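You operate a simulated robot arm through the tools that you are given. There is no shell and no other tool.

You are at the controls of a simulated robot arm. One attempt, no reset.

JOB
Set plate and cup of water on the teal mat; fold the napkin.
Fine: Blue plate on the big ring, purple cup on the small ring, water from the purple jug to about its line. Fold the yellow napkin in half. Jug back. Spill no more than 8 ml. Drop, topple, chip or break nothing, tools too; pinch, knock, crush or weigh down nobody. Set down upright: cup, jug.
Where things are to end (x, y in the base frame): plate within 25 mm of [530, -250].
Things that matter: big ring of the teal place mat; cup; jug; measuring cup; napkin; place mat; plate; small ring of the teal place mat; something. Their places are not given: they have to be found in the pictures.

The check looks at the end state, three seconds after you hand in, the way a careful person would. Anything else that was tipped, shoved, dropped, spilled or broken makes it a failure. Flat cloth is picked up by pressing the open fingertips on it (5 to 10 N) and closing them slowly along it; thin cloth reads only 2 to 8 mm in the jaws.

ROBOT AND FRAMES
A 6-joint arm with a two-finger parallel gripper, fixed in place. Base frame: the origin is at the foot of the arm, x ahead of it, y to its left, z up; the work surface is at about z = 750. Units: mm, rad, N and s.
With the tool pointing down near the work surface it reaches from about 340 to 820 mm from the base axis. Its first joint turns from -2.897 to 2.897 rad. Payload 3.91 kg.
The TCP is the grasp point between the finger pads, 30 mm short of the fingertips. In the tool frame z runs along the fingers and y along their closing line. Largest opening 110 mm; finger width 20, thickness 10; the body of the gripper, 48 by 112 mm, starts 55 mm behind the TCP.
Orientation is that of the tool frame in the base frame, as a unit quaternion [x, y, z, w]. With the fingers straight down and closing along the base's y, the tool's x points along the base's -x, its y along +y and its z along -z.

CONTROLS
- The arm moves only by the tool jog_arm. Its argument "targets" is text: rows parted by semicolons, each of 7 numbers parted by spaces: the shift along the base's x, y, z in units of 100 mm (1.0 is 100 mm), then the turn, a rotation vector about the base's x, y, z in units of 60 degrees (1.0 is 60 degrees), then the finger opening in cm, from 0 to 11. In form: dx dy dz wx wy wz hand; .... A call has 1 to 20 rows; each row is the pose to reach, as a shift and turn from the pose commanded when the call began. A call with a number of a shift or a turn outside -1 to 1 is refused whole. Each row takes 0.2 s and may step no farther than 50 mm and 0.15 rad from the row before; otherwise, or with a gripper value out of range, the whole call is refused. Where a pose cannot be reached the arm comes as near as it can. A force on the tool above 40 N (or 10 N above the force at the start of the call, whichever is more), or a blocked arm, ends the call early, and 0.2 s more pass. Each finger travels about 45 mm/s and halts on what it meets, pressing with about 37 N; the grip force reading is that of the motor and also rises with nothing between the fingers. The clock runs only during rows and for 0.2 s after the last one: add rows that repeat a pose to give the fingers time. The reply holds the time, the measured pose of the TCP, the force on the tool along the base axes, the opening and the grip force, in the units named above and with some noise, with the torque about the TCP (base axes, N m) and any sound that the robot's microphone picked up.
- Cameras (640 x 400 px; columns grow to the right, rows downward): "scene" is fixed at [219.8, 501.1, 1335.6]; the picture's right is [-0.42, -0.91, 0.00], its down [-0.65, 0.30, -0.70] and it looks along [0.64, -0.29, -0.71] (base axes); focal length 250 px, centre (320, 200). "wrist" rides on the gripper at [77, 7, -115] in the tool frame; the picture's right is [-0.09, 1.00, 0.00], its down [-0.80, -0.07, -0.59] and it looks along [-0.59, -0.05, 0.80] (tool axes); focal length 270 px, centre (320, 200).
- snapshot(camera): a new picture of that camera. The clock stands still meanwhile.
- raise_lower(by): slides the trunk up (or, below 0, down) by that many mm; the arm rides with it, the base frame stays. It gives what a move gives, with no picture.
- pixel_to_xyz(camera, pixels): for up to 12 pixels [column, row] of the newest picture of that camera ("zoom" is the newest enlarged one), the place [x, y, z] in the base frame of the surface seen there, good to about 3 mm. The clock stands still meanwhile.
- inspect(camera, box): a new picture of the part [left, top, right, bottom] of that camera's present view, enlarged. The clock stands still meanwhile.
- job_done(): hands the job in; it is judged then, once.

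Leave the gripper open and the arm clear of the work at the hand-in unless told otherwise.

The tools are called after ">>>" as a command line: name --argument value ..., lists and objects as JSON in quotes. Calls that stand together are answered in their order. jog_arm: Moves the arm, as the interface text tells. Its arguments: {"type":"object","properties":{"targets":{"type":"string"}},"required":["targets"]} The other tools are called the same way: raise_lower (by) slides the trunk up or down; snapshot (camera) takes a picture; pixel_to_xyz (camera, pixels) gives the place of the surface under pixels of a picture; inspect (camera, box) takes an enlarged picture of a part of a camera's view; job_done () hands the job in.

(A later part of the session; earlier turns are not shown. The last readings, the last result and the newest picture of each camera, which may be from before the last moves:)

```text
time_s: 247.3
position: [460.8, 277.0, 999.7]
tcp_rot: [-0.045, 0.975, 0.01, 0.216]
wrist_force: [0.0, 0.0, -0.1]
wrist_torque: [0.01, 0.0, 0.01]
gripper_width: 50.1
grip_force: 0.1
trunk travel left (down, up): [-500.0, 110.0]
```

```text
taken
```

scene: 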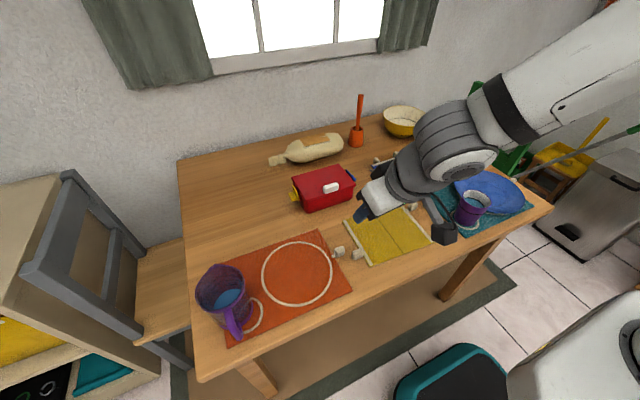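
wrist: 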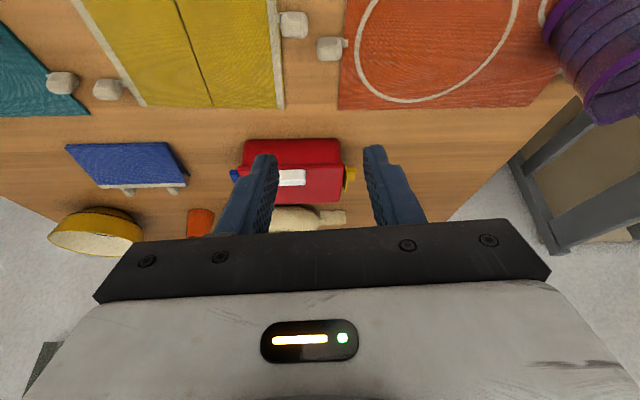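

The jug is back at its place. Next is the napkin. I return the tool to vertical, then yaw it to -90° so the fingers close along x, and move over the napkin to look at its knobs closely.

>>> jog_arm --targets "0.05 0 0.03 -0.007 0.083 0 6; 0.1 0 0.06 -0.014 0.166 0 7; 0.15 0 0.06 -0.021 0.249 0 8; 0.2 0 0.06 -0.029 0.332 0 8; 0.2 0 0.06 -0.036 0.415 0 8; 0.2 0 0.06 -0.036 0.415 0 8"

>>> jog_arm --targets "0.05 -0.1 0 0 0 -0.132 8; 0.1 -0.2 0 0 0 -0.264 8; 0.15 -0.3 0 0 0 -0.396 8; 0.2 -0.4 0 0 0 -0.528 8; 0.25 -0.5 0 0 0 -0.66 8; 0.3 -0.6 0 0 0 -0.792 8; 0.3 -0.6 0 0 0 -0.792 8"

>>> jog_arm --targets "0.1 -0.1 -0.1 0 0 -0.132 8; 0.2 -0.2 -0.2 0 0 -0.264 8; 0.3 -0.3 -0.3 0 0 -0.396 8; 0.4 -0.4 -0.4 0 0 -0.528 8; 0.5 -0.5 -0.5 0 0 -0.66 8; 0.6 -0.6 -0.6 0 0 -0.792 8; 0.6 -0.6 -0.6 0 0 -0.792 8"

>>> snapshot --camera "wrist"

>>> snapshot --camera "scene"

```text
time_s: 248.7
position: [481.3, 277.2, 1007.2]
tcp_rot: [-0.045, 0.999, 0.001, -0.001]
wrist_force: [-0.5, -0.1, -0.2]
wrist_torque: [-0.06, -0.01, 0.0]
gripper_width: 80.1
grip_force: 0.0
trunk travel left (down, up): [-500.0, 110.0]
```

```text
time_s: 250.3
position: [509.5, 218.3, 1004.7]
tcp_rot: [0.363, 0.932, 0.001, 0.0]
wrist_force: [-0.3, -1.0, 0.3]
wrist_torque: [0.0, 0.01, 0.0]
gripper_width: 80.0
grip_force: 0.2
trunk travel left (down, up): [-500.0, 110.0]
```

```text
time_s: 251.9
position: [571.3, 157.4, 943.8]
tcp_rot: [0.707, 0.707, 0.001, 0.001]
wrist_force: [-1.1, 0.7, -0.9]
wrist_torque: [0.01, 0.0, 0.02]
gripper_width: 80.0
grip_force: 0.0
trunk travel left (down, up): [-500.0, 110.0]
```

```text
taken
```

wrist: 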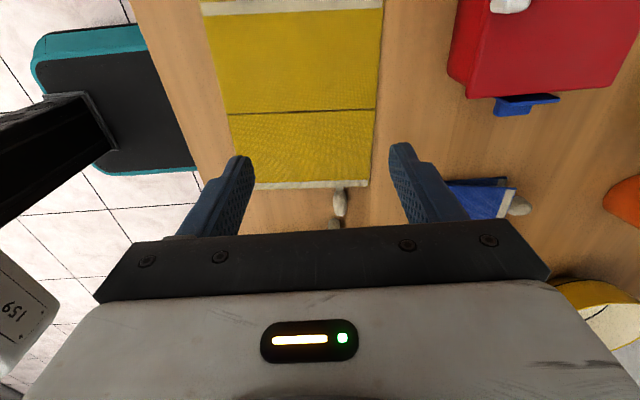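

```text
taken
```

scene: 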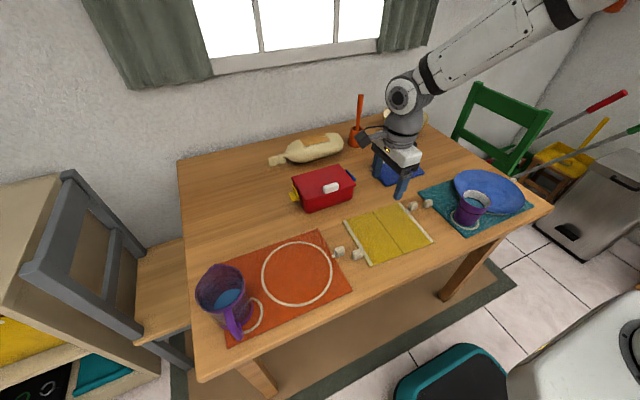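

I enlarge the right-hand knob (340,203) and the napkin edges in both views.

>>> inspect --camera "wrist" --box '[290, 165, 390, 235]'

>>> inspect --camera "scene" --box '[395, 190, 445, 220]'

>>> inspect --camera "scene" --box '[330, 190, 450, 270]'

>>> pixel_to_xyz --camera "zoom" --pixels '[[100, 155], [225, 378], [362, 66], [538, 262], [235, 107], [388, 320], [160, 268], [440, 130], [150, 320], [437, 75], [420, 100], [190, 325]]'

```text
5.71 times, centred on (340, 200) of wrist
```

zoom: 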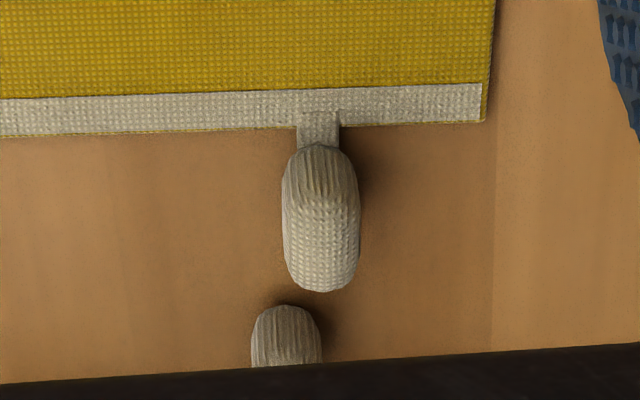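

```text
12.80 times, centred on (420, 205) of scene
```

zoom: 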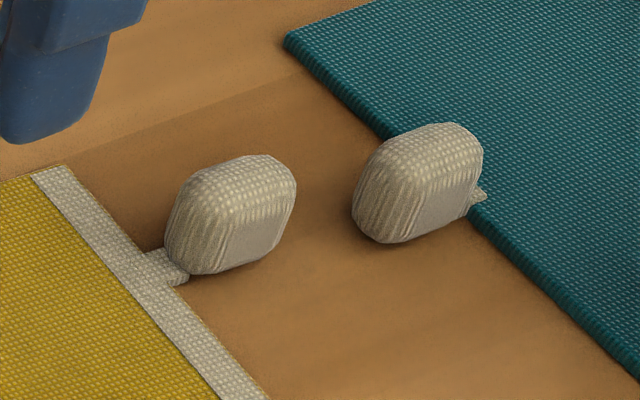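

```text
5.00 times, centred on (390, 230) of scene
```

zoom: 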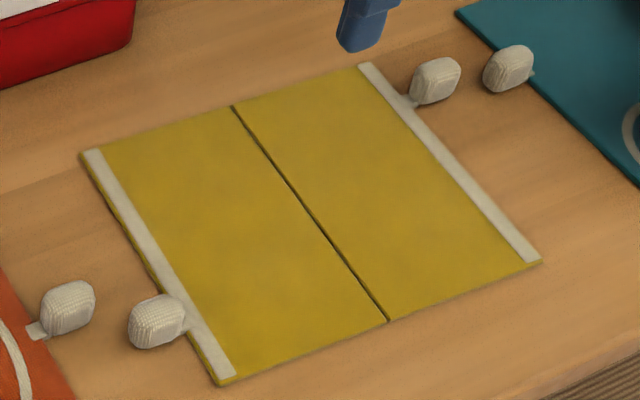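

```text
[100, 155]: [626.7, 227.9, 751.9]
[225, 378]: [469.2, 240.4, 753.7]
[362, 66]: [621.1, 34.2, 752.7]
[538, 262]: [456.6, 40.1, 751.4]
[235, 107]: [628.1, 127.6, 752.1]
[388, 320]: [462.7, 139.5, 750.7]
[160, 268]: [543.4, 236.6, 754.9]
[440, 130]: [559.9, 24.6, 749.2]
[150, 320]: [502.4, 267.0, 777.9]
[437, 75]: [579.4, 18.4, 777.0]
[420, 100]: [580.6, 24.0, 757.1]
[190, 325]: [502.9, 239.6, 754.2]
```

The knob is a rounded block joined to the panel by a flat tab. I measure the right knob's extents in a high enlargement.

>>> inspect --camera "scene" --box '[395, 190, 445, 220]'

>>> pixel_to_xyz --camera "zoom" --pixels '[[230, 195], [190, 200], [285, 180], [250, 160], [215, 268], [270, 245], [170, 240], [175, 275], [160, 262], [240, 240], [200, 165], [290, 200]]'

>>> inspect --camera "wrist" --box '[290, 165, 390, 235]'

>>> pixel_to_xyz --camera "zoom" --pixels '[[320, 155], [320, 200], [320, 250], [320, 285], [288, 200], [355, 200], [290, 250], [352, 250], [320, 130], [300, 130], [340, 130], [480, 100]]'

```text
12.80 times, centred on (420, 205) of scene
```

zoom: 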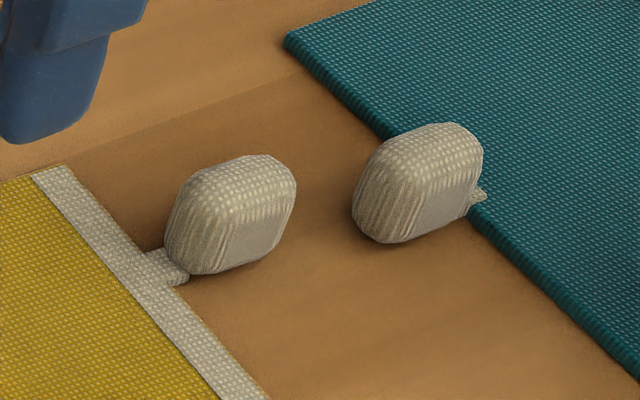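

```text
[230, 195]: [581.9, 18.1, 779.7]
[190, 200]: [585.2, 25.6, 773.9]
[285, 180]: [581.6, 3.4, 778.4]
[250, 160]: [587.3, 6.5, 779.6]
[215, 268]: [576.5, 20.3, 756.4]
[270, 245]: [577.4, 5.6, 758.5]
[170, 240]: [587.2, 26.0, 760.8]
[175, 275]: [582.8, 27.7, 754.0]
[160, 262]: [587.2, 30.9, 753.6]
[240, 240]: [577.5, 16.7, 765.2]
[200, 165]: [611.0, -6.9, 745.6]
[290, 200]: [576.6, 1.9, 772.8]
```

```text
5.71 times, centred on (340, 200) of wrist
```

zoom: 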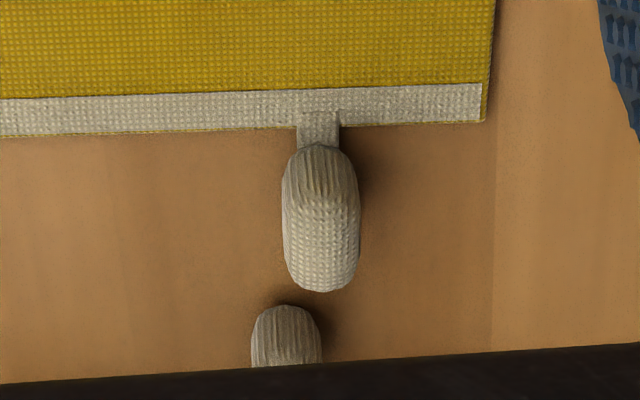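

```text
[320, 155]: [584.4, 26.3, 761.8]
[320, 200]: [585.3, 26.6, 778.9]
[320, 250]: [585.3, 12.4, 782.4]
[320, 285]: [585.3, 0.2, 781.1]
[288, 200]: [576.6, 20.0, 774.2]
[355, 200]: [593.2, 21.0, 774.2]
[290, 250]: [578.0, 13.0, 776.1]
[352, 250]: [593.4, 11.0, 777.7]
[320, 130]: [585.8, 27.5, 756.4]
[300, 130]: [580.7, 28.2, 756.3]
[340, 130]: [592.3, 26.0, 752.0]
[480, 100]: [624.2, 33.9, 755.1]
```

The right knob spans x 576–593, y 0–27, z 753–781, centre (585,13.5,767). The hinge line runs from (628,128) to (463,139.5). I'll take this knob lightly with vertical fingers closing along the hinge direction and swing it over in an arc (radius about 118 mm). I first move above the knob with a 4° yaw trim.

>>> jog_arm --targets "0.03 -0.25 0 0 0 -0.017 7; 0.07 -0.5 0 0 0 -0.034 6; 0.1 -0.75 0 0 0 -0.051 5; 0.137 -1.0 0 0 0 -0.068 4.5"

>>> jog_arm --targets "0 -0.22 -0.2 0 0 0 4.5; 0 -0.439 -0.4 0 0 0 4.5; 0 -0.439 -0.7 0 0 0 4.5; 0 -0.439 -0.9 0 0 0 4.5; 0 -0.439 -0.9 0 0 0 4.5"

>>> snapshot --camera "wrist"

>>> inspect --camera "scene" --box '[370, 150, 470, 240]'

```text
time_s: 252.9
position: [586.4, 55.1, 946.9]
tcp_rot: [0.731, 0.682, 0.001, 0.001]
wrist_force: [-0.1, 0.4, 0.5]
wrist_torque: [-0.02, 0.0, 0.02]
gripper_width: 45.1
grip_force: 0.1
trunk travel left (down, up): [-500.0, 110.0]
```

```text
time_s: 254.1
position: [584.2, 13.8, 856.1]
tcp_rot: [0.731, 0.682, 0.001, 0.0]
wrist_force: [-0.6, 0.6, 0.3]
wrist_torque: [-0.02, 0.03, 0.02]
gripper_width: 44.8
grip_force: 0.1
trunk travel left (down, up): [-500.0, 110.0]
```

```text
taken
```

wrist: 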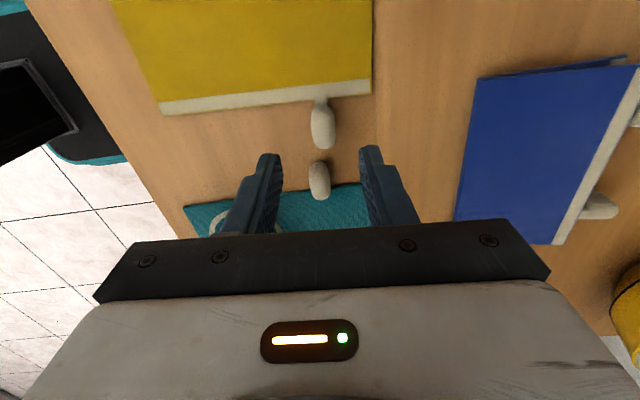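

```text
4.44 times, centred on (420, 195) of scene
```

zoom: 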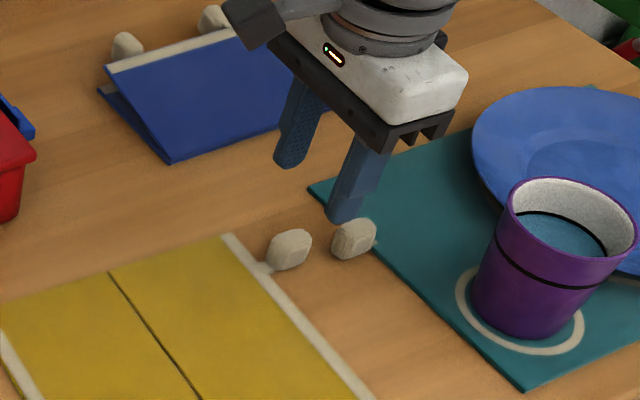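

The knob at (323,125) lies right under the tool axis, within 2 mm. I trim x by +2 mm and descend to about 800.

>>> jog_arm --targets "0.02 0 -0.15 0 0 0 4.5; 0.02 0 -0.3 0 0 0 4.5; 0.02 0 -0.45 0 0 0 4.5; 0.02 0 -0.55 0 0 0 4.5; 0.02 0 -0.55 0 0 0 4.5"

>>> inspect --camera "wrist" --box '[240, 90, 400, 230]'

>>> inspect --camera "scene" --box '[380, 170, 450, 230]'

```text
time_s: 255.3
position: [587.2, 13.7, 800.3]
tcp_rot: [0.731, 0.682, 0.001, 0.001]
wrist_force: [0.7, -0.1, 1.1]
wrist_torque: [-0.01, -0.02, -0.03]
gripper_width: 45.2
grip_force: 0.0
trunk travel left (down, up): [-500.0, 110.0]
```

```text
2.86 times, centred on (320, 160) of wrist
```

zoom: 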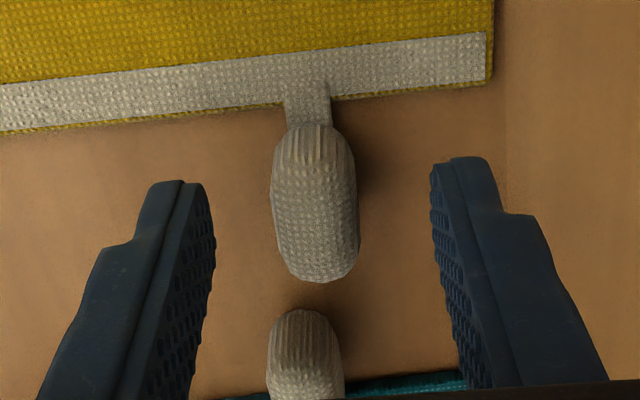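

```text
6.67 times, centred on (415, 200) of scene
```

zoom: 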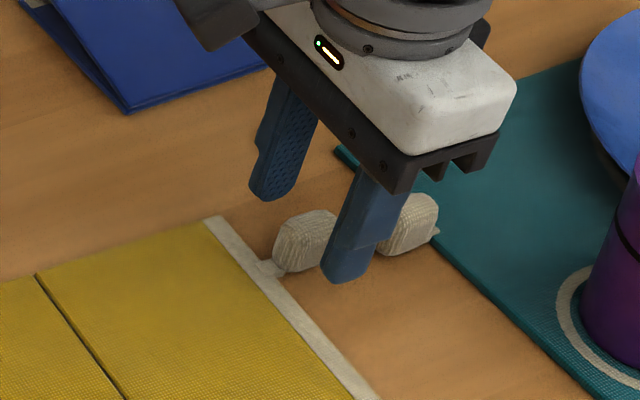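

Aligned: the knob is centred between the fingers. I descend 13 mm and close stepwise, looking for only a light grip.

>>> jog_arm --targets "-0.01 0 -0.05 0 0 0 4; -0.01 0 -0.1 0 0 0 3.5; -0.01 0 -0.13 0 0 0 3; -0.01 0 -0.13 0 0 0 2.6; -0.01 0 -0.13 0 0 0 2.3; -0.01 0 -0.13 0 0 0 2.1; -0.01 0 -0.13 0 0 0 2.1"

>>> inspect --camera "wrist" --box '[240, 90, 400, 230]'

```text
time_s: 256.9
position: [585.4, 12.3, 788.1]
tcp_rot: [0.732, 0.681, 0.0, 0.001]
wrist_force: [0.3, -0.5, 0.7]
wrist_torque: [-0.01, 0.03, -0.02]
gripper_width: 21.0
grip_force: 0.0
trunk travel left (down, up): [-500.0, 110.0]
```

```text
2.86 times, centred on (320, 160) of wrist
```

zoom: 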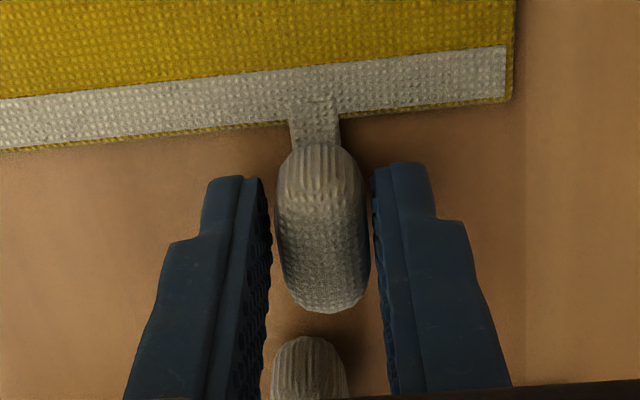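

Very well placed. Closing from 21 mm in small steps.

>>> jog_arm --targets "0 0 0 0 0 0 2.0; 0 0 0 0 0 0 1.9; 0 0 0 0 0 0 1.8; 0 0 0 0 0 0 1.75; 0 0 0 0 0 0 1.75"

```text
time_s: 258.1
position: [585.1, 12.5, 787.4]
tcp_rot: [0.731, 0.682, 0.001, 0.0]
wrist_force: [-0.5, -0.2, -0.6]
wrist_torque: [0.03, 0.0, -0.02]
gripper_width: 18.3
grip_force: 0.8
trunk travel left (down, up): [-500.0, 110.0]
```

First contact at 18.3 mm. One more small step for a light grip.

>>> jog_arm --targets "0 0 0 0 0 0 1.72; 0 0 0 0 0 0 1.68; 0 0 0 0 0 0 1.68"

```text
time_s: 258.9
position: [584.9, 13.2, 787.9]
tcp_rot: [0.731, 0.682, 0.001, 0.001]
wrist_force: [-0.4, 0.2, 0.0]
wrist_torque: [0.0, 0.01, 0.07]
gripper_width: 17.9
grip_force: 0.5
trunk travel left (down, up): [-500.0, 110.0]
```

>>> jog_arm --targets "0 0 0 0 0 0 1.62; 0 0 0 0 0 0 1.58; 0 0 0 0 0 0 1.58"

```text
time_s: 259.7
position: [585.0, 12.3, 788.1]
tcp_rot: [0.732, 0.682, 0.001, 0.001]
wrist_force: [0.1, 0.1, 0.0]
wrist_torque: [-0.03, 0.01, 0.03]
gripper_width: 17.6
grip_force: 1.3
trunk travel left (down, up): [-500.0, 110.0]
```

>>> jog_arm --targets "0 0 0 0 0 0 1.5; 0 0 0 0 0 0 1.45; 0 0 0 0 0 0 1.45"

```text
time_s: 260.5
position: [585.4, 12.0, 787.6]
tcp_rot: [0.731, 0.682, 0.001, 0.0]
wrist_force: [-0.1, -0.1, 0.9]
wrist_torque: [-0.01, 0.07, 0.07]
gripper_width: 16.5
grip_force: 37.2
trunk travel left (down, up): [-500.0, 110.0]
```

It clamped fully at 16.5 mm. I back off slightly to keep only a light hold.

>>> jog_arm --targets "0 0 0 0 0 0 1.6; 0 0 0 0 0 0 1.64; 0 0 0 0 0 0 1.64"

```text
time_s: 261.3
position: [584.8, 13.1, 787.4]
tcp_rot: [0.731, 0.682, 0.0, 0.001]
wrist_force: [-0.2, 0.3, 0.6]
wrist_torque: [-0.01, 0.04, 0.04]
gripper_width: 17.5
grip_force: 5.3
trunk travel left (down, up): [-500.0, 110.0]
```

About 5 N now. I begin the arc: the first 10° of panel rotation, then look.

>>> jog_arm --targets "0 0.008 0.051 0 0 0 1.64; 0.001 0.018 0.101 0 0 0 1.64; 0.002 0.03 0.151 0 0 0 1.64; 0.003 0.044 0.201 0 0 0 1.64; 0.003 0.044 0.201 0 0 0 1.64"

>>> inspect --camera "scene" --box '[330, 160, 450, 270]'

>>> inspect --camera "wrist" --box '[200, 60, 440, 230]'

```text
time_s: 262.5
position: [585.3, 18.6, 808.5]
tcp_rot: [0.731, 0.683, 0.001, 0.001]
wrist_force: [0.7, 0.0, -0.1]
wrist_torque: [-0.06, -0.03, -0.05]
gripper_width: 17.2
grip_force: 19.0
trunk travel left (down, up): [-500.0, 110.0]
```

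```text
3.64 times, centred on (390, 215) of scene
```

zoom: 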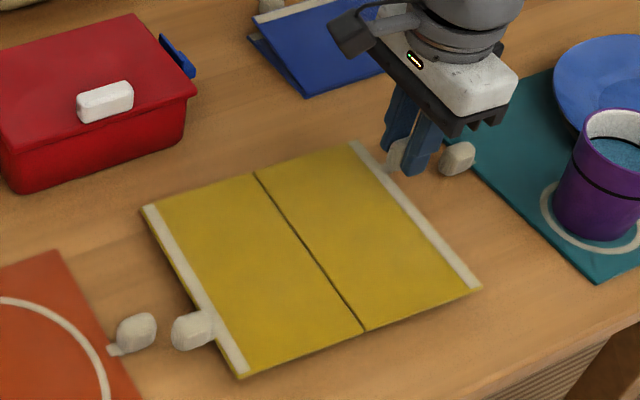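

```text
2.35 times, centred on (320, 145) of wrist
```

zoom: 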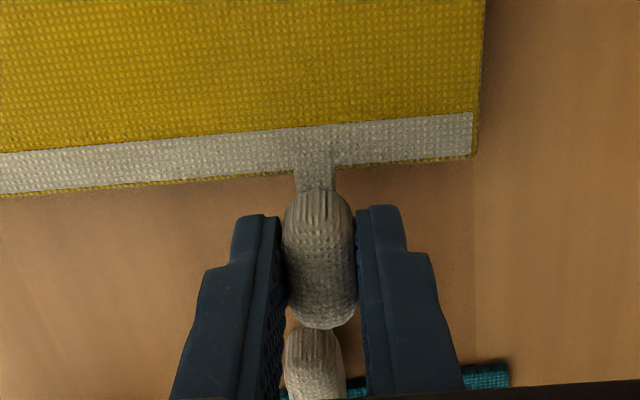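

The panel is rising with the knob. The grip rose to 19 N, so I ease the command a bit and go on to 30°.

>>> jog_arm --targets "0.001 0.017 0.049 0 0 0 1.68; 0.0025 0.035 0.097 0 0 0 1.68; 0.004 0.056 0.144 0 0 0 1.68; 0.0056 0.078 0.19 0 0 0 1.68; 0.0075 0.103 0.236 0 0 0 1.68; 0.0093 0.129 0.28 0 0 0 1.68; 0.0115 0.158 0.323 0 0 0 1.68; 0.0135 0.188 0.364 0 0 0 1.68; 0.0135 0.188 0.364 0 0 0 1.68"

>>> inspect --camera "scene" --box '[330, 150, 450, 270]'

>>> inspect --camera "wrist" --box '[200, 60, 440, 230]'

```text
time_s: 264.5
position: [585.4, 36.9, 845.2]
tcp_rot: [0.731, 0.682, 0.0, 0.0]
wrist_force: [0.7, -0.3, -0.4]
wrist_torque: [-0.03, -0.03, -0.03]
gripper_width: 18.2
grip_force: 4.6
trunk travel left (down, up): [-500.0, 110.0]
```

```text
3.33 times, centred on (390, 210) of scene
```

zoom: 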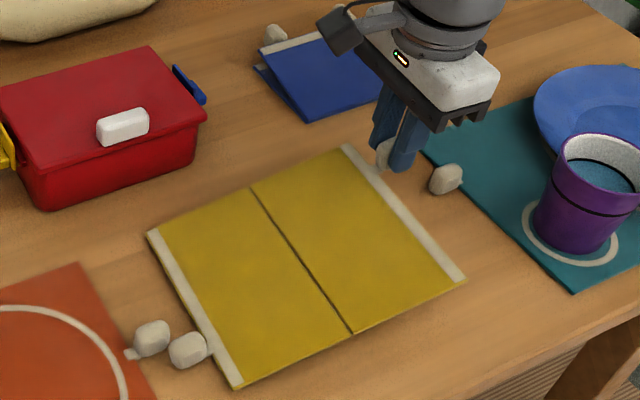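

```text
2.35 times, centred on (320, 145) of wrist
```

zoom: 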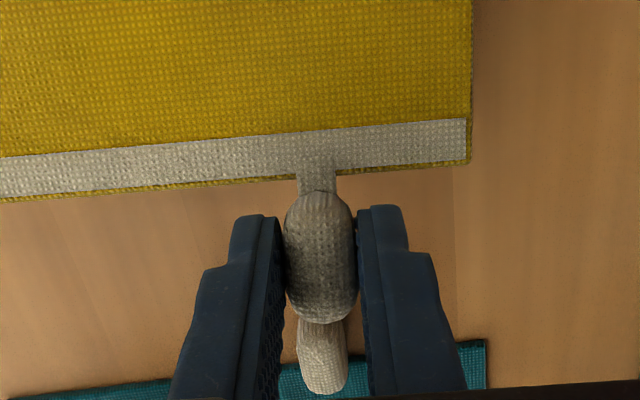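

The panel lifts, but the left knob seems to have shifted a little. I measure the panel corners, hinge and left knob now.

>>> pixel_to_xyz --camera "zoom" --pixels '[[300, 150], [430, 130], [320, 100]]'

>>> inspect --camera "scene" --box '[330, 150, 450, 270]'

>>> pixel_to_xyz --camera "zoom" --pixels '[[346, 148], [462, 280], [253, 190], [350, 332], [150, 233], [240, 386], [188, 350], [152, 338], [300, 180], [400, 250], [200, 260], [280, 330]]'

```text
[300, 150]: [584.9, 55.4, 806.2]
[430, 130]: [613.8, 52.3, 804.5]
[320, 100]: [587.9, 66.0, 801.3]
```

```text
3.33 times, centred on (390, 210) of scene
```

zoom: 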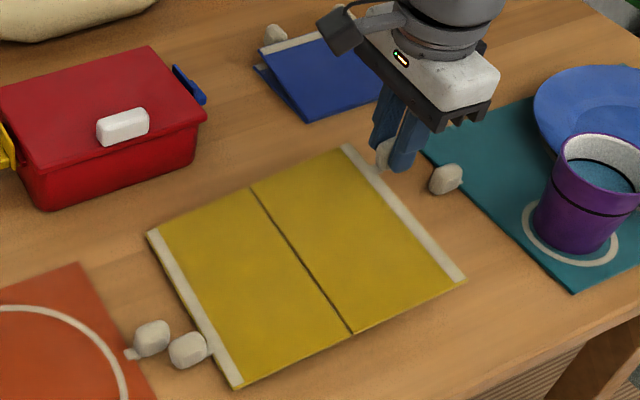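

```text
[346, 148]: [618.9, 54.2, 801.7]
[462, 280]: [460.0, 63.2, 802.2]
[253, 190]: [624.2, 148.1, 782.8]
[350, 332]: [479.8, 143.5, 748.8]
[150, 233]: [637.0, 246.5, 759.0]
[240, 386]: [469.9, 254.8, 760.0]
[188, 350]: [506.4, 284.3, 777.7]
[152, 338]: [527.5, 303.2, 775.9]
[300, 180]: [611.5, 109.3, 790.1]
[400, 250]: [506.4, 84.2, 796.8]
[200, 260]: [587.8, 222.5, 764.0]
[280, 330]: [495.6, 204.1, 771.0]
```

The whole napkin is tilting like a board: the grip keeps the knob from pivoting, so the hinge isn't folding. I set it back down along the same path. Then I'll re-grip with the gripper leaning 40° and turn the gripper together with the panel.

>>> jog_arm --targets "-0.0042 -0.059 -0.084 0 0 0 1.68; -0.0079 -0.11 -0.174 0 0 0 1.68; -0.011 -0.153 -0.267 0 0 0 1.68; -0.0135 -0.188 -0.364 0 0 0 1.68; -0.0145 -0.202 -0.414 0 0 0 1.68; -0.0154 -0.214 -0.464 0 0 0 1.68; -0.016 -0.224 -0.514 0 0 0 1.68; -0.0166 -0.232 -0.56 0 0 0 1.68; -0.0166 -0.232 -0.56 0 0 0 1.68"

>>> inspect --camera "scene" --box '[330, 150, 450, 270]'

>>> pixel_to_xyz --camera "zoom" --pixels '[[300, 190], [250, 215], [360, 360], [160, 265], [230, 385], [190, 345]]'

```text
time_s: 266.5
position: [585.0, 11.8, 788.7]
tcp_rot: [0.731, 0.682, 0.001, 0.001]
wrist_force: [0.8, 0.3, 1.4]
wrist_torque: [-0.01, 0.03, 0.0]
gripper_width: 17.7
grip_force: 1.1
trunk travel left (down, up): [-500.0, 110.0]
```

```text
3.33 times, centred on (390, 210) of scene
```

zoom: 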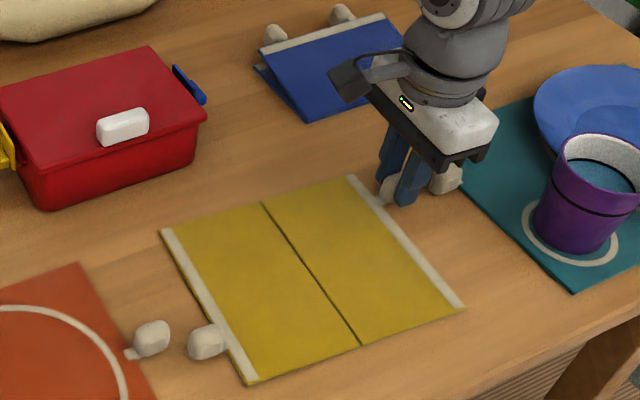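

```text
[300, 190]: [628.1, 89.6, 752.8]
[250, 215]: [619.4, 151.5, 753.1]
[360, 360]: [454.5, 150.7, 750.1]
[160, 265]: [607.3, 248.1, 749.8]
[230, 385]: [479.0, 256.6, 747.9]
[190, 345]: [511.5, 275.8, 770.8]
```

The napkin lies flat at its original place. I open the fingers and rise 90 mm.

>>> jog_arm --targets "0 0 0 0 0 0 1.9; 0 0 0 0 0 0 2.3; 0 0 0 0 0 0 3; 0 0 0 0 0 0 4; 0 0 0 0 0 0 4.5; 0 0 0.1 0 0 0 4.5; 0 0 0.25 0 0 0 4.5; 0 0 0.45 0 0 0 4.5; 0 0 0.7 0 0 0 4.5; 0 0 0.9 0 0 0 4.5"

>>> inspect --camera "scene" --box '[330, 180, 450, 270]'

>>> pixel_to_xyz --camera "zoom" --pixels '[[320, 200]]'

```text
time_s: 268.7
position: [583.5, 12.5, 879.0]
tcp_rot: [0.731, 0.682, 0.001, 0.001]
wrist_force: [-0.3, 0.1, -0.1]
wrist_torque: [-0.01, 0.01, -0.02]
gripper_width: 45.1
grip_force: 0.1
trunk travel left (down, up): [-500.0, 110.0]
```

```text
4.44 times, centred on (390, 225) of scene
```

zoom: 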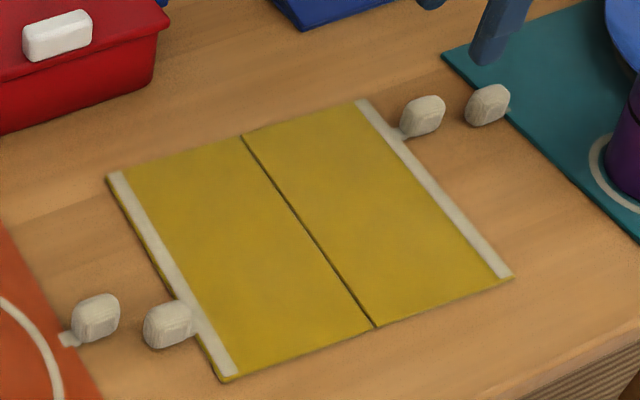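

```text
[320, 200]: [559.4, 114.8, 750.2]
```

The napkin is flat and unharmed. I re-measure hinge, corners and knobs.

>>> pixel_to_xyz --camera "zoom" --pixels '[[244, 140], [372, 322], [362, 103], [508, 275], [116, 176], [224, 376], [422, 108], [440, 103], [410, 130], [405, 110], [168, 318], [427, 125]]'

>>> inspect --camera "wrist" --box '[240, 80, 400, 200]'

>>> pixel_to_xyz --camera "zoom" --pixels '[[320, 110], [320, 140], [320, 170], [300, 140], [345, 140]]'

```text
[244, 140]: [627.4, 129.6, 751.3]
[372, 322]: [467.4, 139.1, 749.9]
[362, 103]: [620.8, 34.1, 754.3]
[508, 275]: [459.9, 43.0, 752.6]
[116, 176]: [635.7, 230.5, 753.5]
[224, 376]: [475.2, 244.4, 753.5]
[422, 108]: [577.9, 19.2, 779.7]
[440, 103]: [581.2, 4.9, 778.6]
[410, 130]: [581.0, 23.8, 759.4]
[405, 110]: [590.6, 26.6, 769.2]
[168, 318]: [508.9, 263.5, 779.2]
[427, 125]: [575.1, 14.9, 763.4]
```

```text
3.33 times, centred on (320, 140) of wrist
```

zoom: 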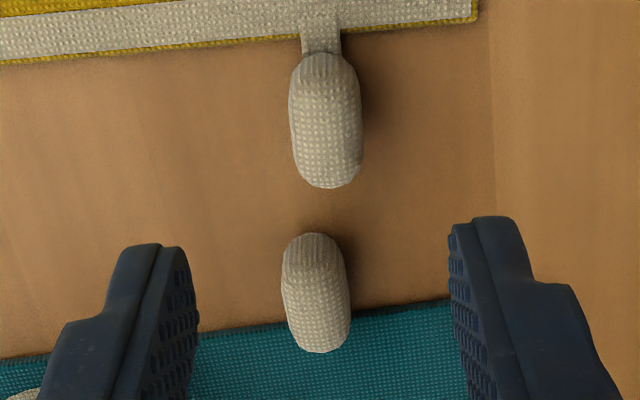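

```text
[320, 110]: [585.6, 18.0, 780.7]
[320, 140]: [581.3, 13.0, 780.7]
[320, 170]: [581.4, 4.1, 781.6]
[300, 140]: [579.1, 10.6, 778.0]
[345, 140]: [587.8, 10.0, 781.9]
```

Same place as before: knob centre (583.5,13,767), hinge from (627,130) to (467,139). I lean the gripper by +40° about the hinge direction, up here, then move to a standoff along the new tool axis.

>>> jog_arm --targets "0 -0.05 0 0.111 -0.0067 0 4.5; 0 -0.1 0 0.222 -0.0133 0 4.5; 0 -0.2 0 0.333 -0.02 0 4.5; 0 -0.3 0 0.444 -0.0267 0 4.5; 0 -0.4 0 0.555 -0.0333 0 4.5; -0.03 -0.515 -0.1 0.6653 -0.04 0 4.5; -0.03 -0.515 -0.3 0.6653 -0.04 0 4.5; -0.03 -0.515 -0.5 0.6653 -0.04 0 4.5; -0.03 -0.515 -0.5 0.6653 -0.04 0 4.5"

>>> snapshot --camera "wrist"

>>> snapshot --camera "scene"

>>> inspect --camera "scene" --box '[370, 130, 510, 240]'

```text
time_s: 270.7
position: [581.3, -38.6, 829.4]
tcp_rot: [0.688, 0.64, 0.25, -0.235]
wrist_force: [0.3, 0.5, -0.5]
wrist_torque: [-0.03, -0.03, 0.02]
gripper_width: 44.9
grip_force: 0.0
trunk travel left (down, up): [-500.0, 110.0]
```

```text
taken
```

wrist: 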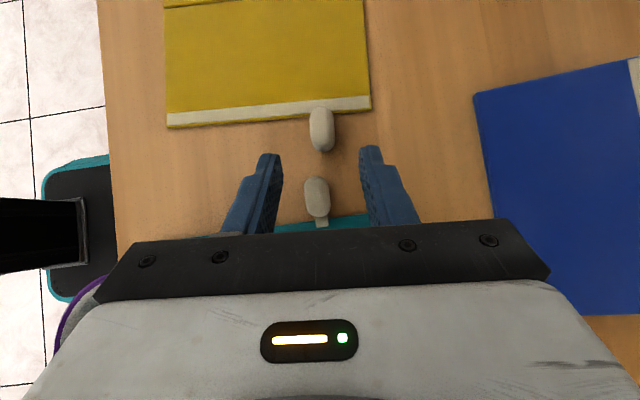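

```text
taken
```

scene: 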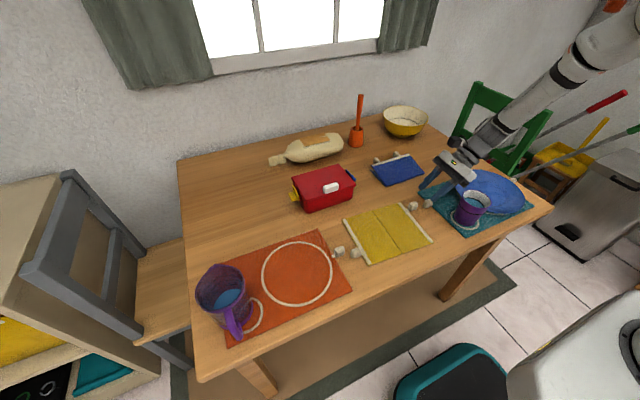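

```text
3.64 times, centred on (440, 185) of scene
```

zoom: 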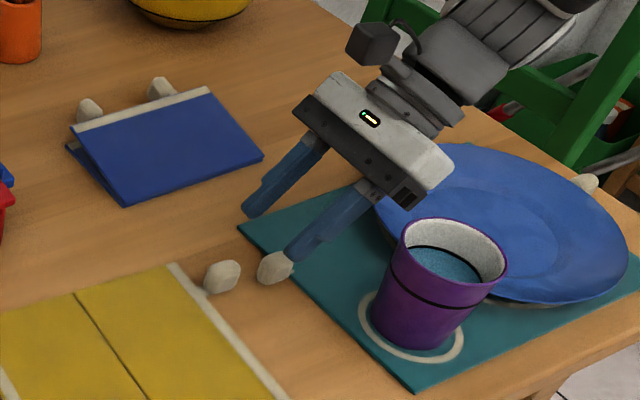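

The knob at (321,130) is exactly on the tool axis, and the cup is clear of the gripper. I advance 60 mm along the axis with a 30 mm opening.

>>> jog_arm --targets "0.005 0.08 -0.096 0 0 0 4; 0.01 0.16 -0.192 0 0 0 3.5; 0.015 0.24 -0.287 0 0 0 3; 0.02 0.32 -0.383 0 0 0 3; 0.023 0.385 -0.46 0 0 0 3; 0.023 0.385 -0.46 0 0 0 3"

>>> inspect --camera "wrist" --box '[240, 80, 400, 230]'

>>> inspect --camera "scene" --box '[380, 150, 500, 240]'

```text
time_s: 272.1
position: [583.2, -0.6, 781.6]
tcp_rot: [0.688, 0.641, 0.248, -0.235]
wrist_force: [-0.6, 0.1, 0.4]
wrist_torque: [-0.02, 0.01, 0.02]
gripper_width: 30.1
grip_force: 0.1
trunk travel left (down, up): [-500.0, 110.0]
```

```text
2.67 times, centred on (320, 155) of wrist
```

zoom: 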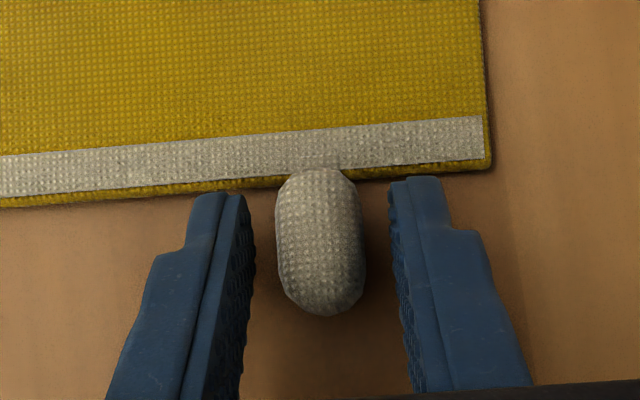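

```text
4.44 times, centred on (440, 195) of scene
```

zoom: 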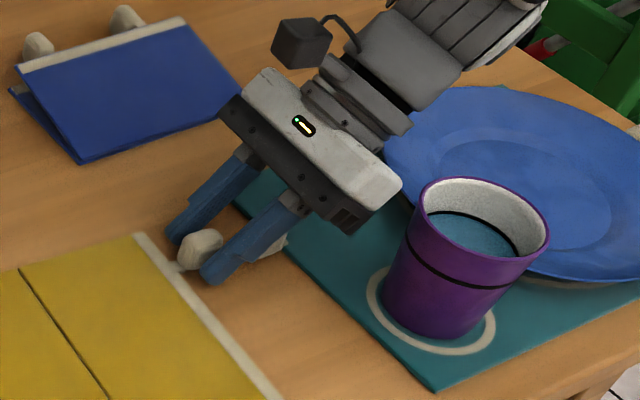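

The knob sits between the fingertips without contact. I close firmly this time, since the gripper will turn along with the panel.

>>> jog_arm --targets "0 0 0 0 0 0 2.5; 0 0 0 0 0 0 2.1; 0 0 0 0 0 0 1.9; 0 0 0 0 0 0 1.8; 0 0 0 0 0 0 1.7; 0 0 0 0 0 0 1.6; 0 0 0 0 0 0 1.5; 0 0 0 0 0 0 1.4"

```text
time_s: 273.9
position: [585.1, -0.5, 781.7]
tcp_rot: [0.688, 0.64, 0.25, -0.235]
wrist_force: [0.5, -0.8, -0.4]
wrist_torque: [-0.01, -0.04, 0.01]
gripper_width: 17.1
grip_force: 37.0
trunk travel left (down, up): [-500.0, 110.0]
```

Gripped at 37 N. I start the swing: the first 16°, turning the gripper with the panel about the hinge.

>>> jog_arm --targets "0.0007 0.011 0.045 -0.033 0.002 0 1.4; 0.0014 0.024 0.092 -0.0665 0.004 0 1.4; 0.0023 0.038 0.137 -0.0998 0.006 0 1.4; 0.0032 0.054 0.182 -0.133 0.008 0 1.4; 0.0043 0.071 0.226 -0.1663 0.01 0 1.4; 0.0055 0.091 0.269 -0.1996 0.012 0 1.4; 0.0067 0.111 0.312 -0.2329 0.014 0 1.4; 0.008 0.134 0.354 -0.2661 0.016 0 1.4; 0.008 0.134 0.354 -0.2661 0.016 0 1.4"

>>> inspect --camera "scene" --box '[330, 150, 470, 270]'

>>> pixel_to_xyz --camera "zoom" --pixels '[[320, 200]]'

```text
time_s: 275.9
position: [586.2, 11.9, 818.9]
tcp_rot: [0.716, 0.666, 0.151, -0.142]
wrist_force: [-0.4, -0.2, -0.6]
wrist_torque: [-0.07, 0.01, -0.02]
gripper_width: 17.1
grip_force: 36.9
trunk travel left (down, up): [-500.0, 110.0]
```

```text
3.33 times, centred on (400, 210) of scene
```

zoom: 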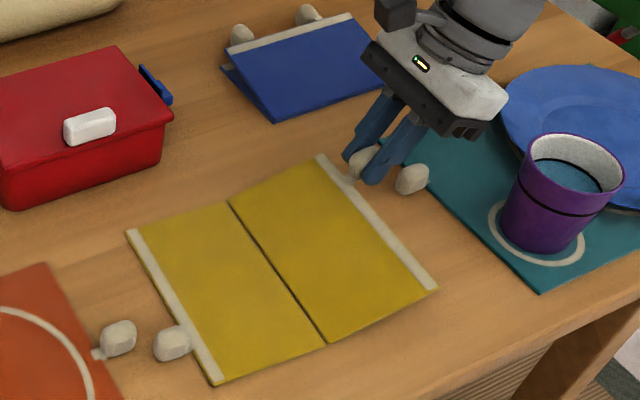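

```text
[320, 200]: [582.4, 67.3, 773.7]
```

Now the right panel lifts about the hinge while the left one stays flat. I check hinge and left edge heights.

>>> pixel_to_xyz --camera "zoom" --pixels '[[232, 203], [322, 340], [130, 232], [214, 380], [318, 158], [434, 288], [172, 340], [200, 300], [300, 230]]'

```text
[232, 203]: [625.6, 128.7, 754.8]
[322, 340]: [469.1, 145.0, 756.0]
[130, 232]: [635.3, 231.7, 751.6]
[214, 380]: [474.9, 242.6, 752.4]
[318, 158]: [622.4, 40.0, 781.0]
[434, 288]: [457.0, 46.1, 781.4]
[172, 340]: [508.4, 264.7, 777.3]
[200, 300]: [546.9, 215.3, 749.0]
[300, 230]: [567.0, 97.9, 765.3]
```

The fold is working: hinge at z≈755, left panel flat, right panel at 16°. On to 52°.

>>> jog_arm --targets "0.0029 0.048 0.081 -0.0665 0.004 0 1.4; 0.0061 0.102 0.159 -0.133 0.008 0 1.4; 0.0097 0.162 0.233 -0.1996 0.012 0 1.4; 0.0136 0.226 0.302 -0.2661 0.016 0 1.4; 0.0177 0.294 0.367 -0.3327 0.02 0 1.4; 0.0221 0.367 0.427 -0.3992 0.024 0 1.4; 0.0268 0.445 0.482 -0.4657 0.028 0 1.4; 0.0316 0.526 0.531 -0.5323 0.032 0 1.4; 0.0367 0.61 0.574 -0.5988 0.036 0 1.4; 0.0367 0.61 0.574 -0.5988 0.036 0 1.4"

>>> inspect --camera "scene" --box '[330, 140, 470, 270]'

```text
time_s: 278.1
position: [589.6, 75.1, 876.1]
tcp_rot: [0.727, 0.678, -0.074, 0.073]
wrist_force: [-2.3, 0.5, 4.1]
wrist_torque: [0.34, 0.17, 0.06]
gripper_width: 17.1
grip_force: 36.8
trunk travel left (down, up): [-500.0, 110.0]
```

```text
3.08 times, centred on (400, 205) of scene
```

zoom: 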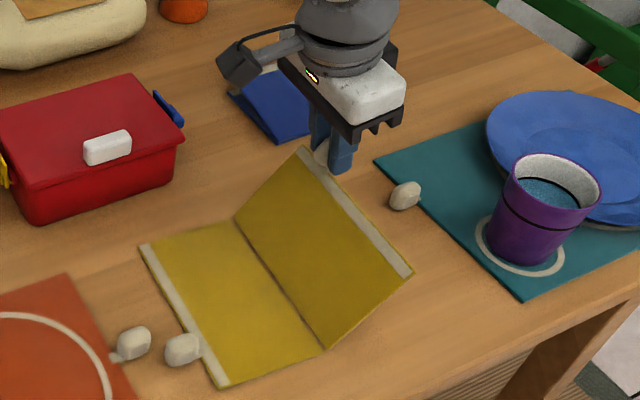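

The right panel stands at about 52°. A few newtons of force built up, so I check that the left half hasn't shifted.

>>> pixel_to_xyz --camera "zoom" --pixels '[[146, 247], [224, 383], [238, 222], [322, 345], [302, 150], [408, 272], [182, 347], [220, 320]]'

```text
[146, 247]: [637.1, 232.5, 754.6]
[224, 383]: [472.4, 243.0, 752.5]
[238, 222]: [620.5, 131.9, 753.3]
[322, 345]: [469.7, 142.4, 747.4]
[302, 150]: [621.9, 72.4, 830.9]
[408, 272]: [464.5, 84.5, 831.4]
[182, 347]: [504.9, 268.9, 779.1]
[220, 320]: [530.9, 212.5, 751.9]
```

The left half hasn't moved at all. I continue to 84° with 1.5 mm more height to relieve the force.

>>> jog_arm --targets "0.005 0.087 0.053 -0.0665 0.004 0 1.4; 0.0106 0.177 0.084 -0.133 0.008 0 1.4; 0.016 0.267 0.109 -0.1996 0.012 0 1.4; 0.0217 0.36 0.127 -0.2661 0.016 0 1.4; 0.0273 0.454 0.139 -0.3327 0.02 0 1.4; 0.033 0.549 0.145 -0.3992 0.024 0 1.4; 0.0387 0.644 0.143 -0.4657 0.028 0 1.4; 0.0443 0.738 0.135 -0.5323 0.032 0 1.4; 0.0443 0.738 0.135 -0.5323 0.032 0 1.4"

>>> inspect --camera "scene" --box '[320, 130, 460, 270]'

```text
time_s: 280.1
position: [593.5, 148.7, 889.7]
tcp_rot: [0.678, 0.632, -0.271, 0.258]
wrist_force: [4.0, -1.9, 11.4]
wrist_torque: [-0.39, 0.34, 0.12]
gripper_width: 16.9
grip_force: 36.8
trunk travel left (down, up): [-500.0, 110.0]
```

```text
2.86 times, centred on (390, 200) of scene
```

zoom: 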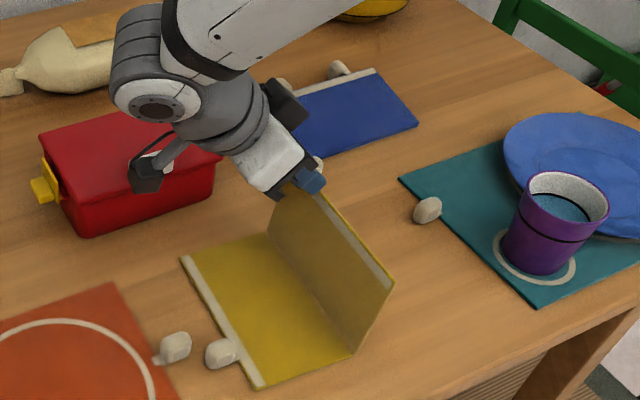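

The panel is near vertical, with 11 N pressing up on the tool. I raise 3 mm to relieve that, and measure the panel's top edge and the red box's near corner for clearance.

>>> pixel_to_xyz --camera "zoom" --pixels '[[330, 205], [390, 283], [265, 238], [350, 358], [186, 260], [260, 382], [222, 353], [85, 235], [210, 195], [45, 180], [220, 160], [85, 200]]'

>>> jog_arm --targets "0 0 0.015 0 0 0 1.4; 0 0 0.03 0 0 0 1.4; 0 0 0.03 0 0 0 1.4"

```text
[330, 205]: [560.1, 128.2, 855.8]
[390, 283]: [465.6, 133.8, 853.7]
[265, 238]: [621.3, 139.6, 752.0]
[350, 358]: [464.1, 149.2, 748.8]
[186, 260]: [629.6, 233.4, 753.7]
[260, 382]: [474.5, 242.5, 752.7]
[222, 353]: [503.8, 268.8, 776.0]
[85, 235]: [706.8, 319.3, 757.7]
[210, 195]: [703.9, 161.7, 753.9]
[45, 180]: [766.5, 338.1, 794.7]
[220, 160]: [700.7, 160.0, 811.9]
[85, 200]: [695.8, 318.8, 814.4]
```

```text
time_s: 280.9
position: [593.1, 147.8, 892.6]
tcp_rot: [0.678, 0.632, -0.272, 0.258]
wrist_force: [-0.8, 0.7, -1.1]
wrist_torque: [0.0, 0.0, 0.03]
gripper_width: 17.2
grip_force: 37.0
trunk travel left (down, up): [-500.0, 110.0]
```

The force is gone and everything is clear (the red box is at x≥696). I carry the panel on past vertical to about 112°, using the corrected hinge centre.

>>> jog_arm --targets "0.0058 0.096 -0.012 -0.0665 0.004 0 1.4; 0.0114 0.19 -0.031 -0.133 0.008 0 1.4; 0.017 0.283 -0.057 -0.1996 0.012 0 1.4; 0.0225 0.374 -0.089 -0.2661 0.016 0 1.4; 0.0278 0.462 -0.127 -0.3327 0.02 0 1.4; 0.033 0.548 -0.171 -0.3992 0.024 0 1.4; 0.038 0.631 -0.221 -0.4657 0.028 0 1.4; 0.038 0.631 -0.221 -0.4657 0.028 0 1.4"

>>> snapshot --camera "scene"

>>> inspect --camera "scene" --box '[300, 130, 440, 270]'

```text
time_s: 282.7
position: [598.8, 210.9, 869.4]
tcp_rot: [0.592, 0.552, -0.426, 0.405]
wrist_force: [0.2, 0.1, 0.4]
wrist_torque: [-0.01, 0.03, 0.04]
gripper_width: 17.2
grip_force: 37.2
trunk travel left (down, up): [-500.0, 110.0]
```

```text
taken
```

scene: 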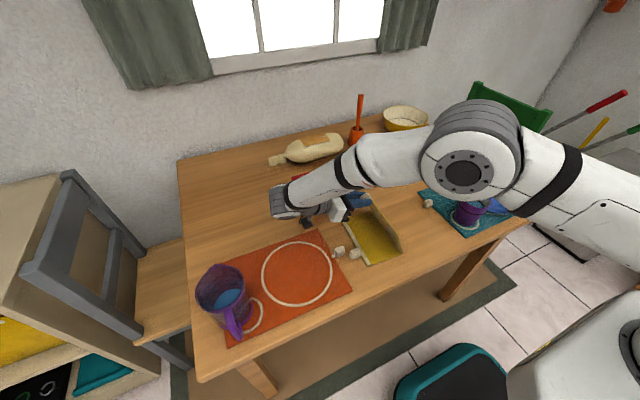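

```text
2.86 times, centred on (370, 200) of scene
```

zoom: 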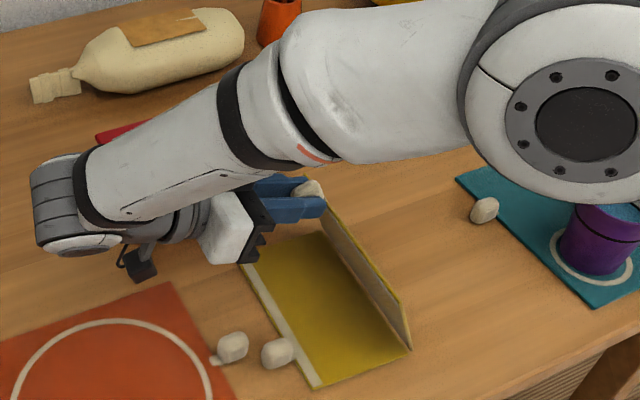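

The panel leans past vertical with almost no force. I now ease the grip gently to see whether the panel settles.

>>> jog_arm --targets "0 0 0 0 0 0 1.6; 0 0 0 0 0 0 1.68; 0 0 0 0 0 0 1.72; 0 0 0 0 0 0 1.72"

>>> inspect --camera "scene" --box '[320, 170, 420, 270]'

```text
time_s: 283.7
position: [598.0, 211.4, 870.5]
tcp_rot: [0.591, 0.553, -0.425, 0.405]
wrist_force: [0.2, 0.5, 0.4]
wrist_torque: [0.03, 0.01, 0.01]
gripper_width: 17.7
grip_force: 4.8
trunk travel left (down, up): [-500.0, 110.0]
```

```text
4.00 times, centred on (370, 220) of scene
```

zoom: 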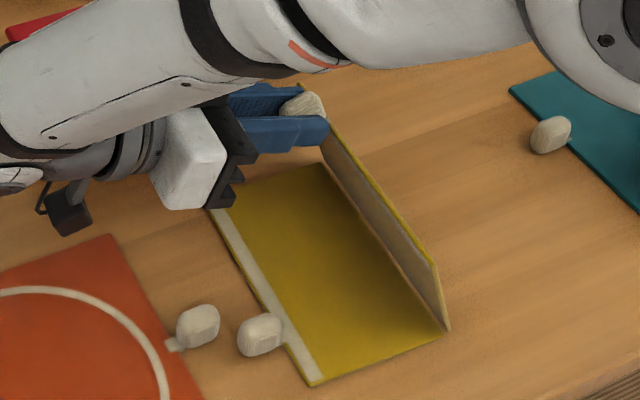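

The panel holds with a 5 N grip. I lower it along the arc by 12° with this light grip, letting the knob pivot between the pads, and look.

>>> jog_arm --targets "0.0022 0.037 -0.021 0 0 0 1.72; 0.0044 0.074 -0.042 0 0 0 1.72; 0.0066 0.11 -0.066 0 0 0 1.72; 0.0088 0.146 -0.09 0 0 0 1.72; 0.0108 0.18 -0.115 0 0 0 1.72; 0.0128 0.214 -0.141 0 0 0 1.72; 0.0128 0.214 -0.141 0 0 0 1.72"

>>> inspect --camera "scene" --box '[320, 170, 420, 270]'

```text
time_s: 285.3
position: [597.8, 233.1, 856.9]
tcp_rot: [0.592, 0.553, -0.425, 0.404]
wrist_force: [0.5, -0.1, 0.7]
wrist_torque: [0.01, 0.09, -0.01]
gripper_width: 17.6
grip_force: 8.9
trunk travel left (down, up): [-500.0, 110.0]
```

```text
4.00 times, centred on (370, 220) of scene
```

zoom: 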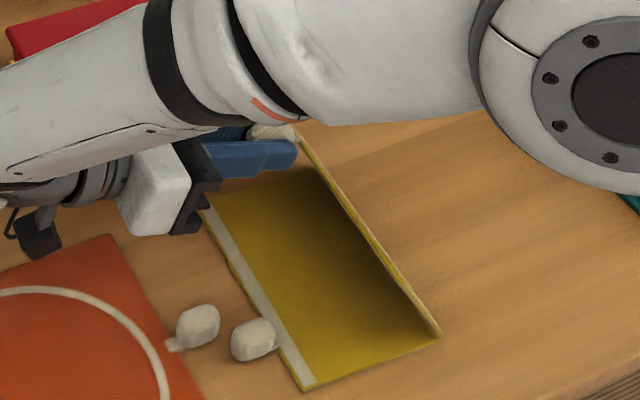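

The panel leans further, and the napkin has crept only a few millimetres. I go on lowering while turning the gripper back up, so that its camera stays clear of the table.

>>> jog_arm --targets "0.0018 0.03 -0.021 0.0333 -0.002 0 1.75; 0.0035 0.059 -0.043 0.0665 -0.004 0 1.75; 0.005 0.086 -0.067 0.1 -0.006 0 1.75; 0.0068 0.113 -0.091 0.133 -0.008 0 1.75; 0.0082 0.137 -0.114 0.183 -0.011 0 1.75; 0.0094 0.157 -0.137 0.2329 -0.014 0 1.75; 0.0106 0.177 -0.162 0.2828 -0.017 0 1.75; 0.0118 0.196 -0.187 0.3327 -0.02 0 1.75; 0.0127 0.212 -0.214 0.3826 -0.023 0 1.75; 0.0136 0.227 -0.242 0.4325 -0.026 0 1.75; 0.0136 0.227 -0.242 0.4325 -0.026 0 1.75"

>>> inspect --camera "scene" --box '[300, 150, 430, 270]'

>>> snapshot --camera "wrist"

```text
time_s: 287.7
position: [600.3, 256.3, 831.7]
tcp_rot: [0.673, 0.628, -0.283, 0.269]
wrist_force: [0.2, -0.4, 0.3]
wrist_torque: [-0.02, 0.02, -0.02]
gripper_width: 18.0
grip_force: 0.5
trunk travel left (down, up): [-500.0, 110.0]
```

```text
3.33 times, centred on (365, 210) of scene
```

zoom: 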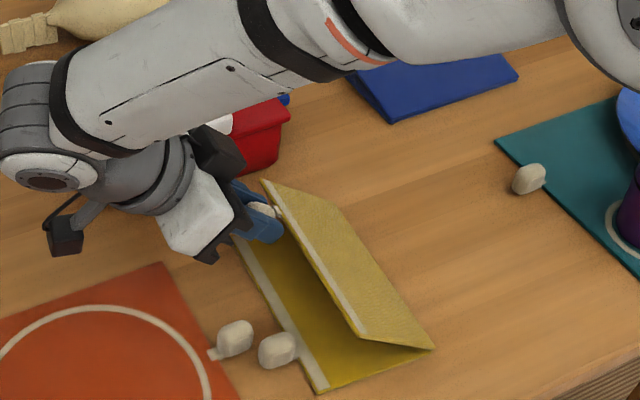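

```text
taken
```

wrist: 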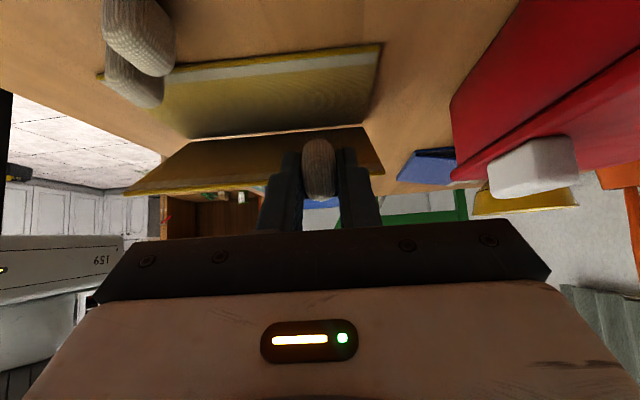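

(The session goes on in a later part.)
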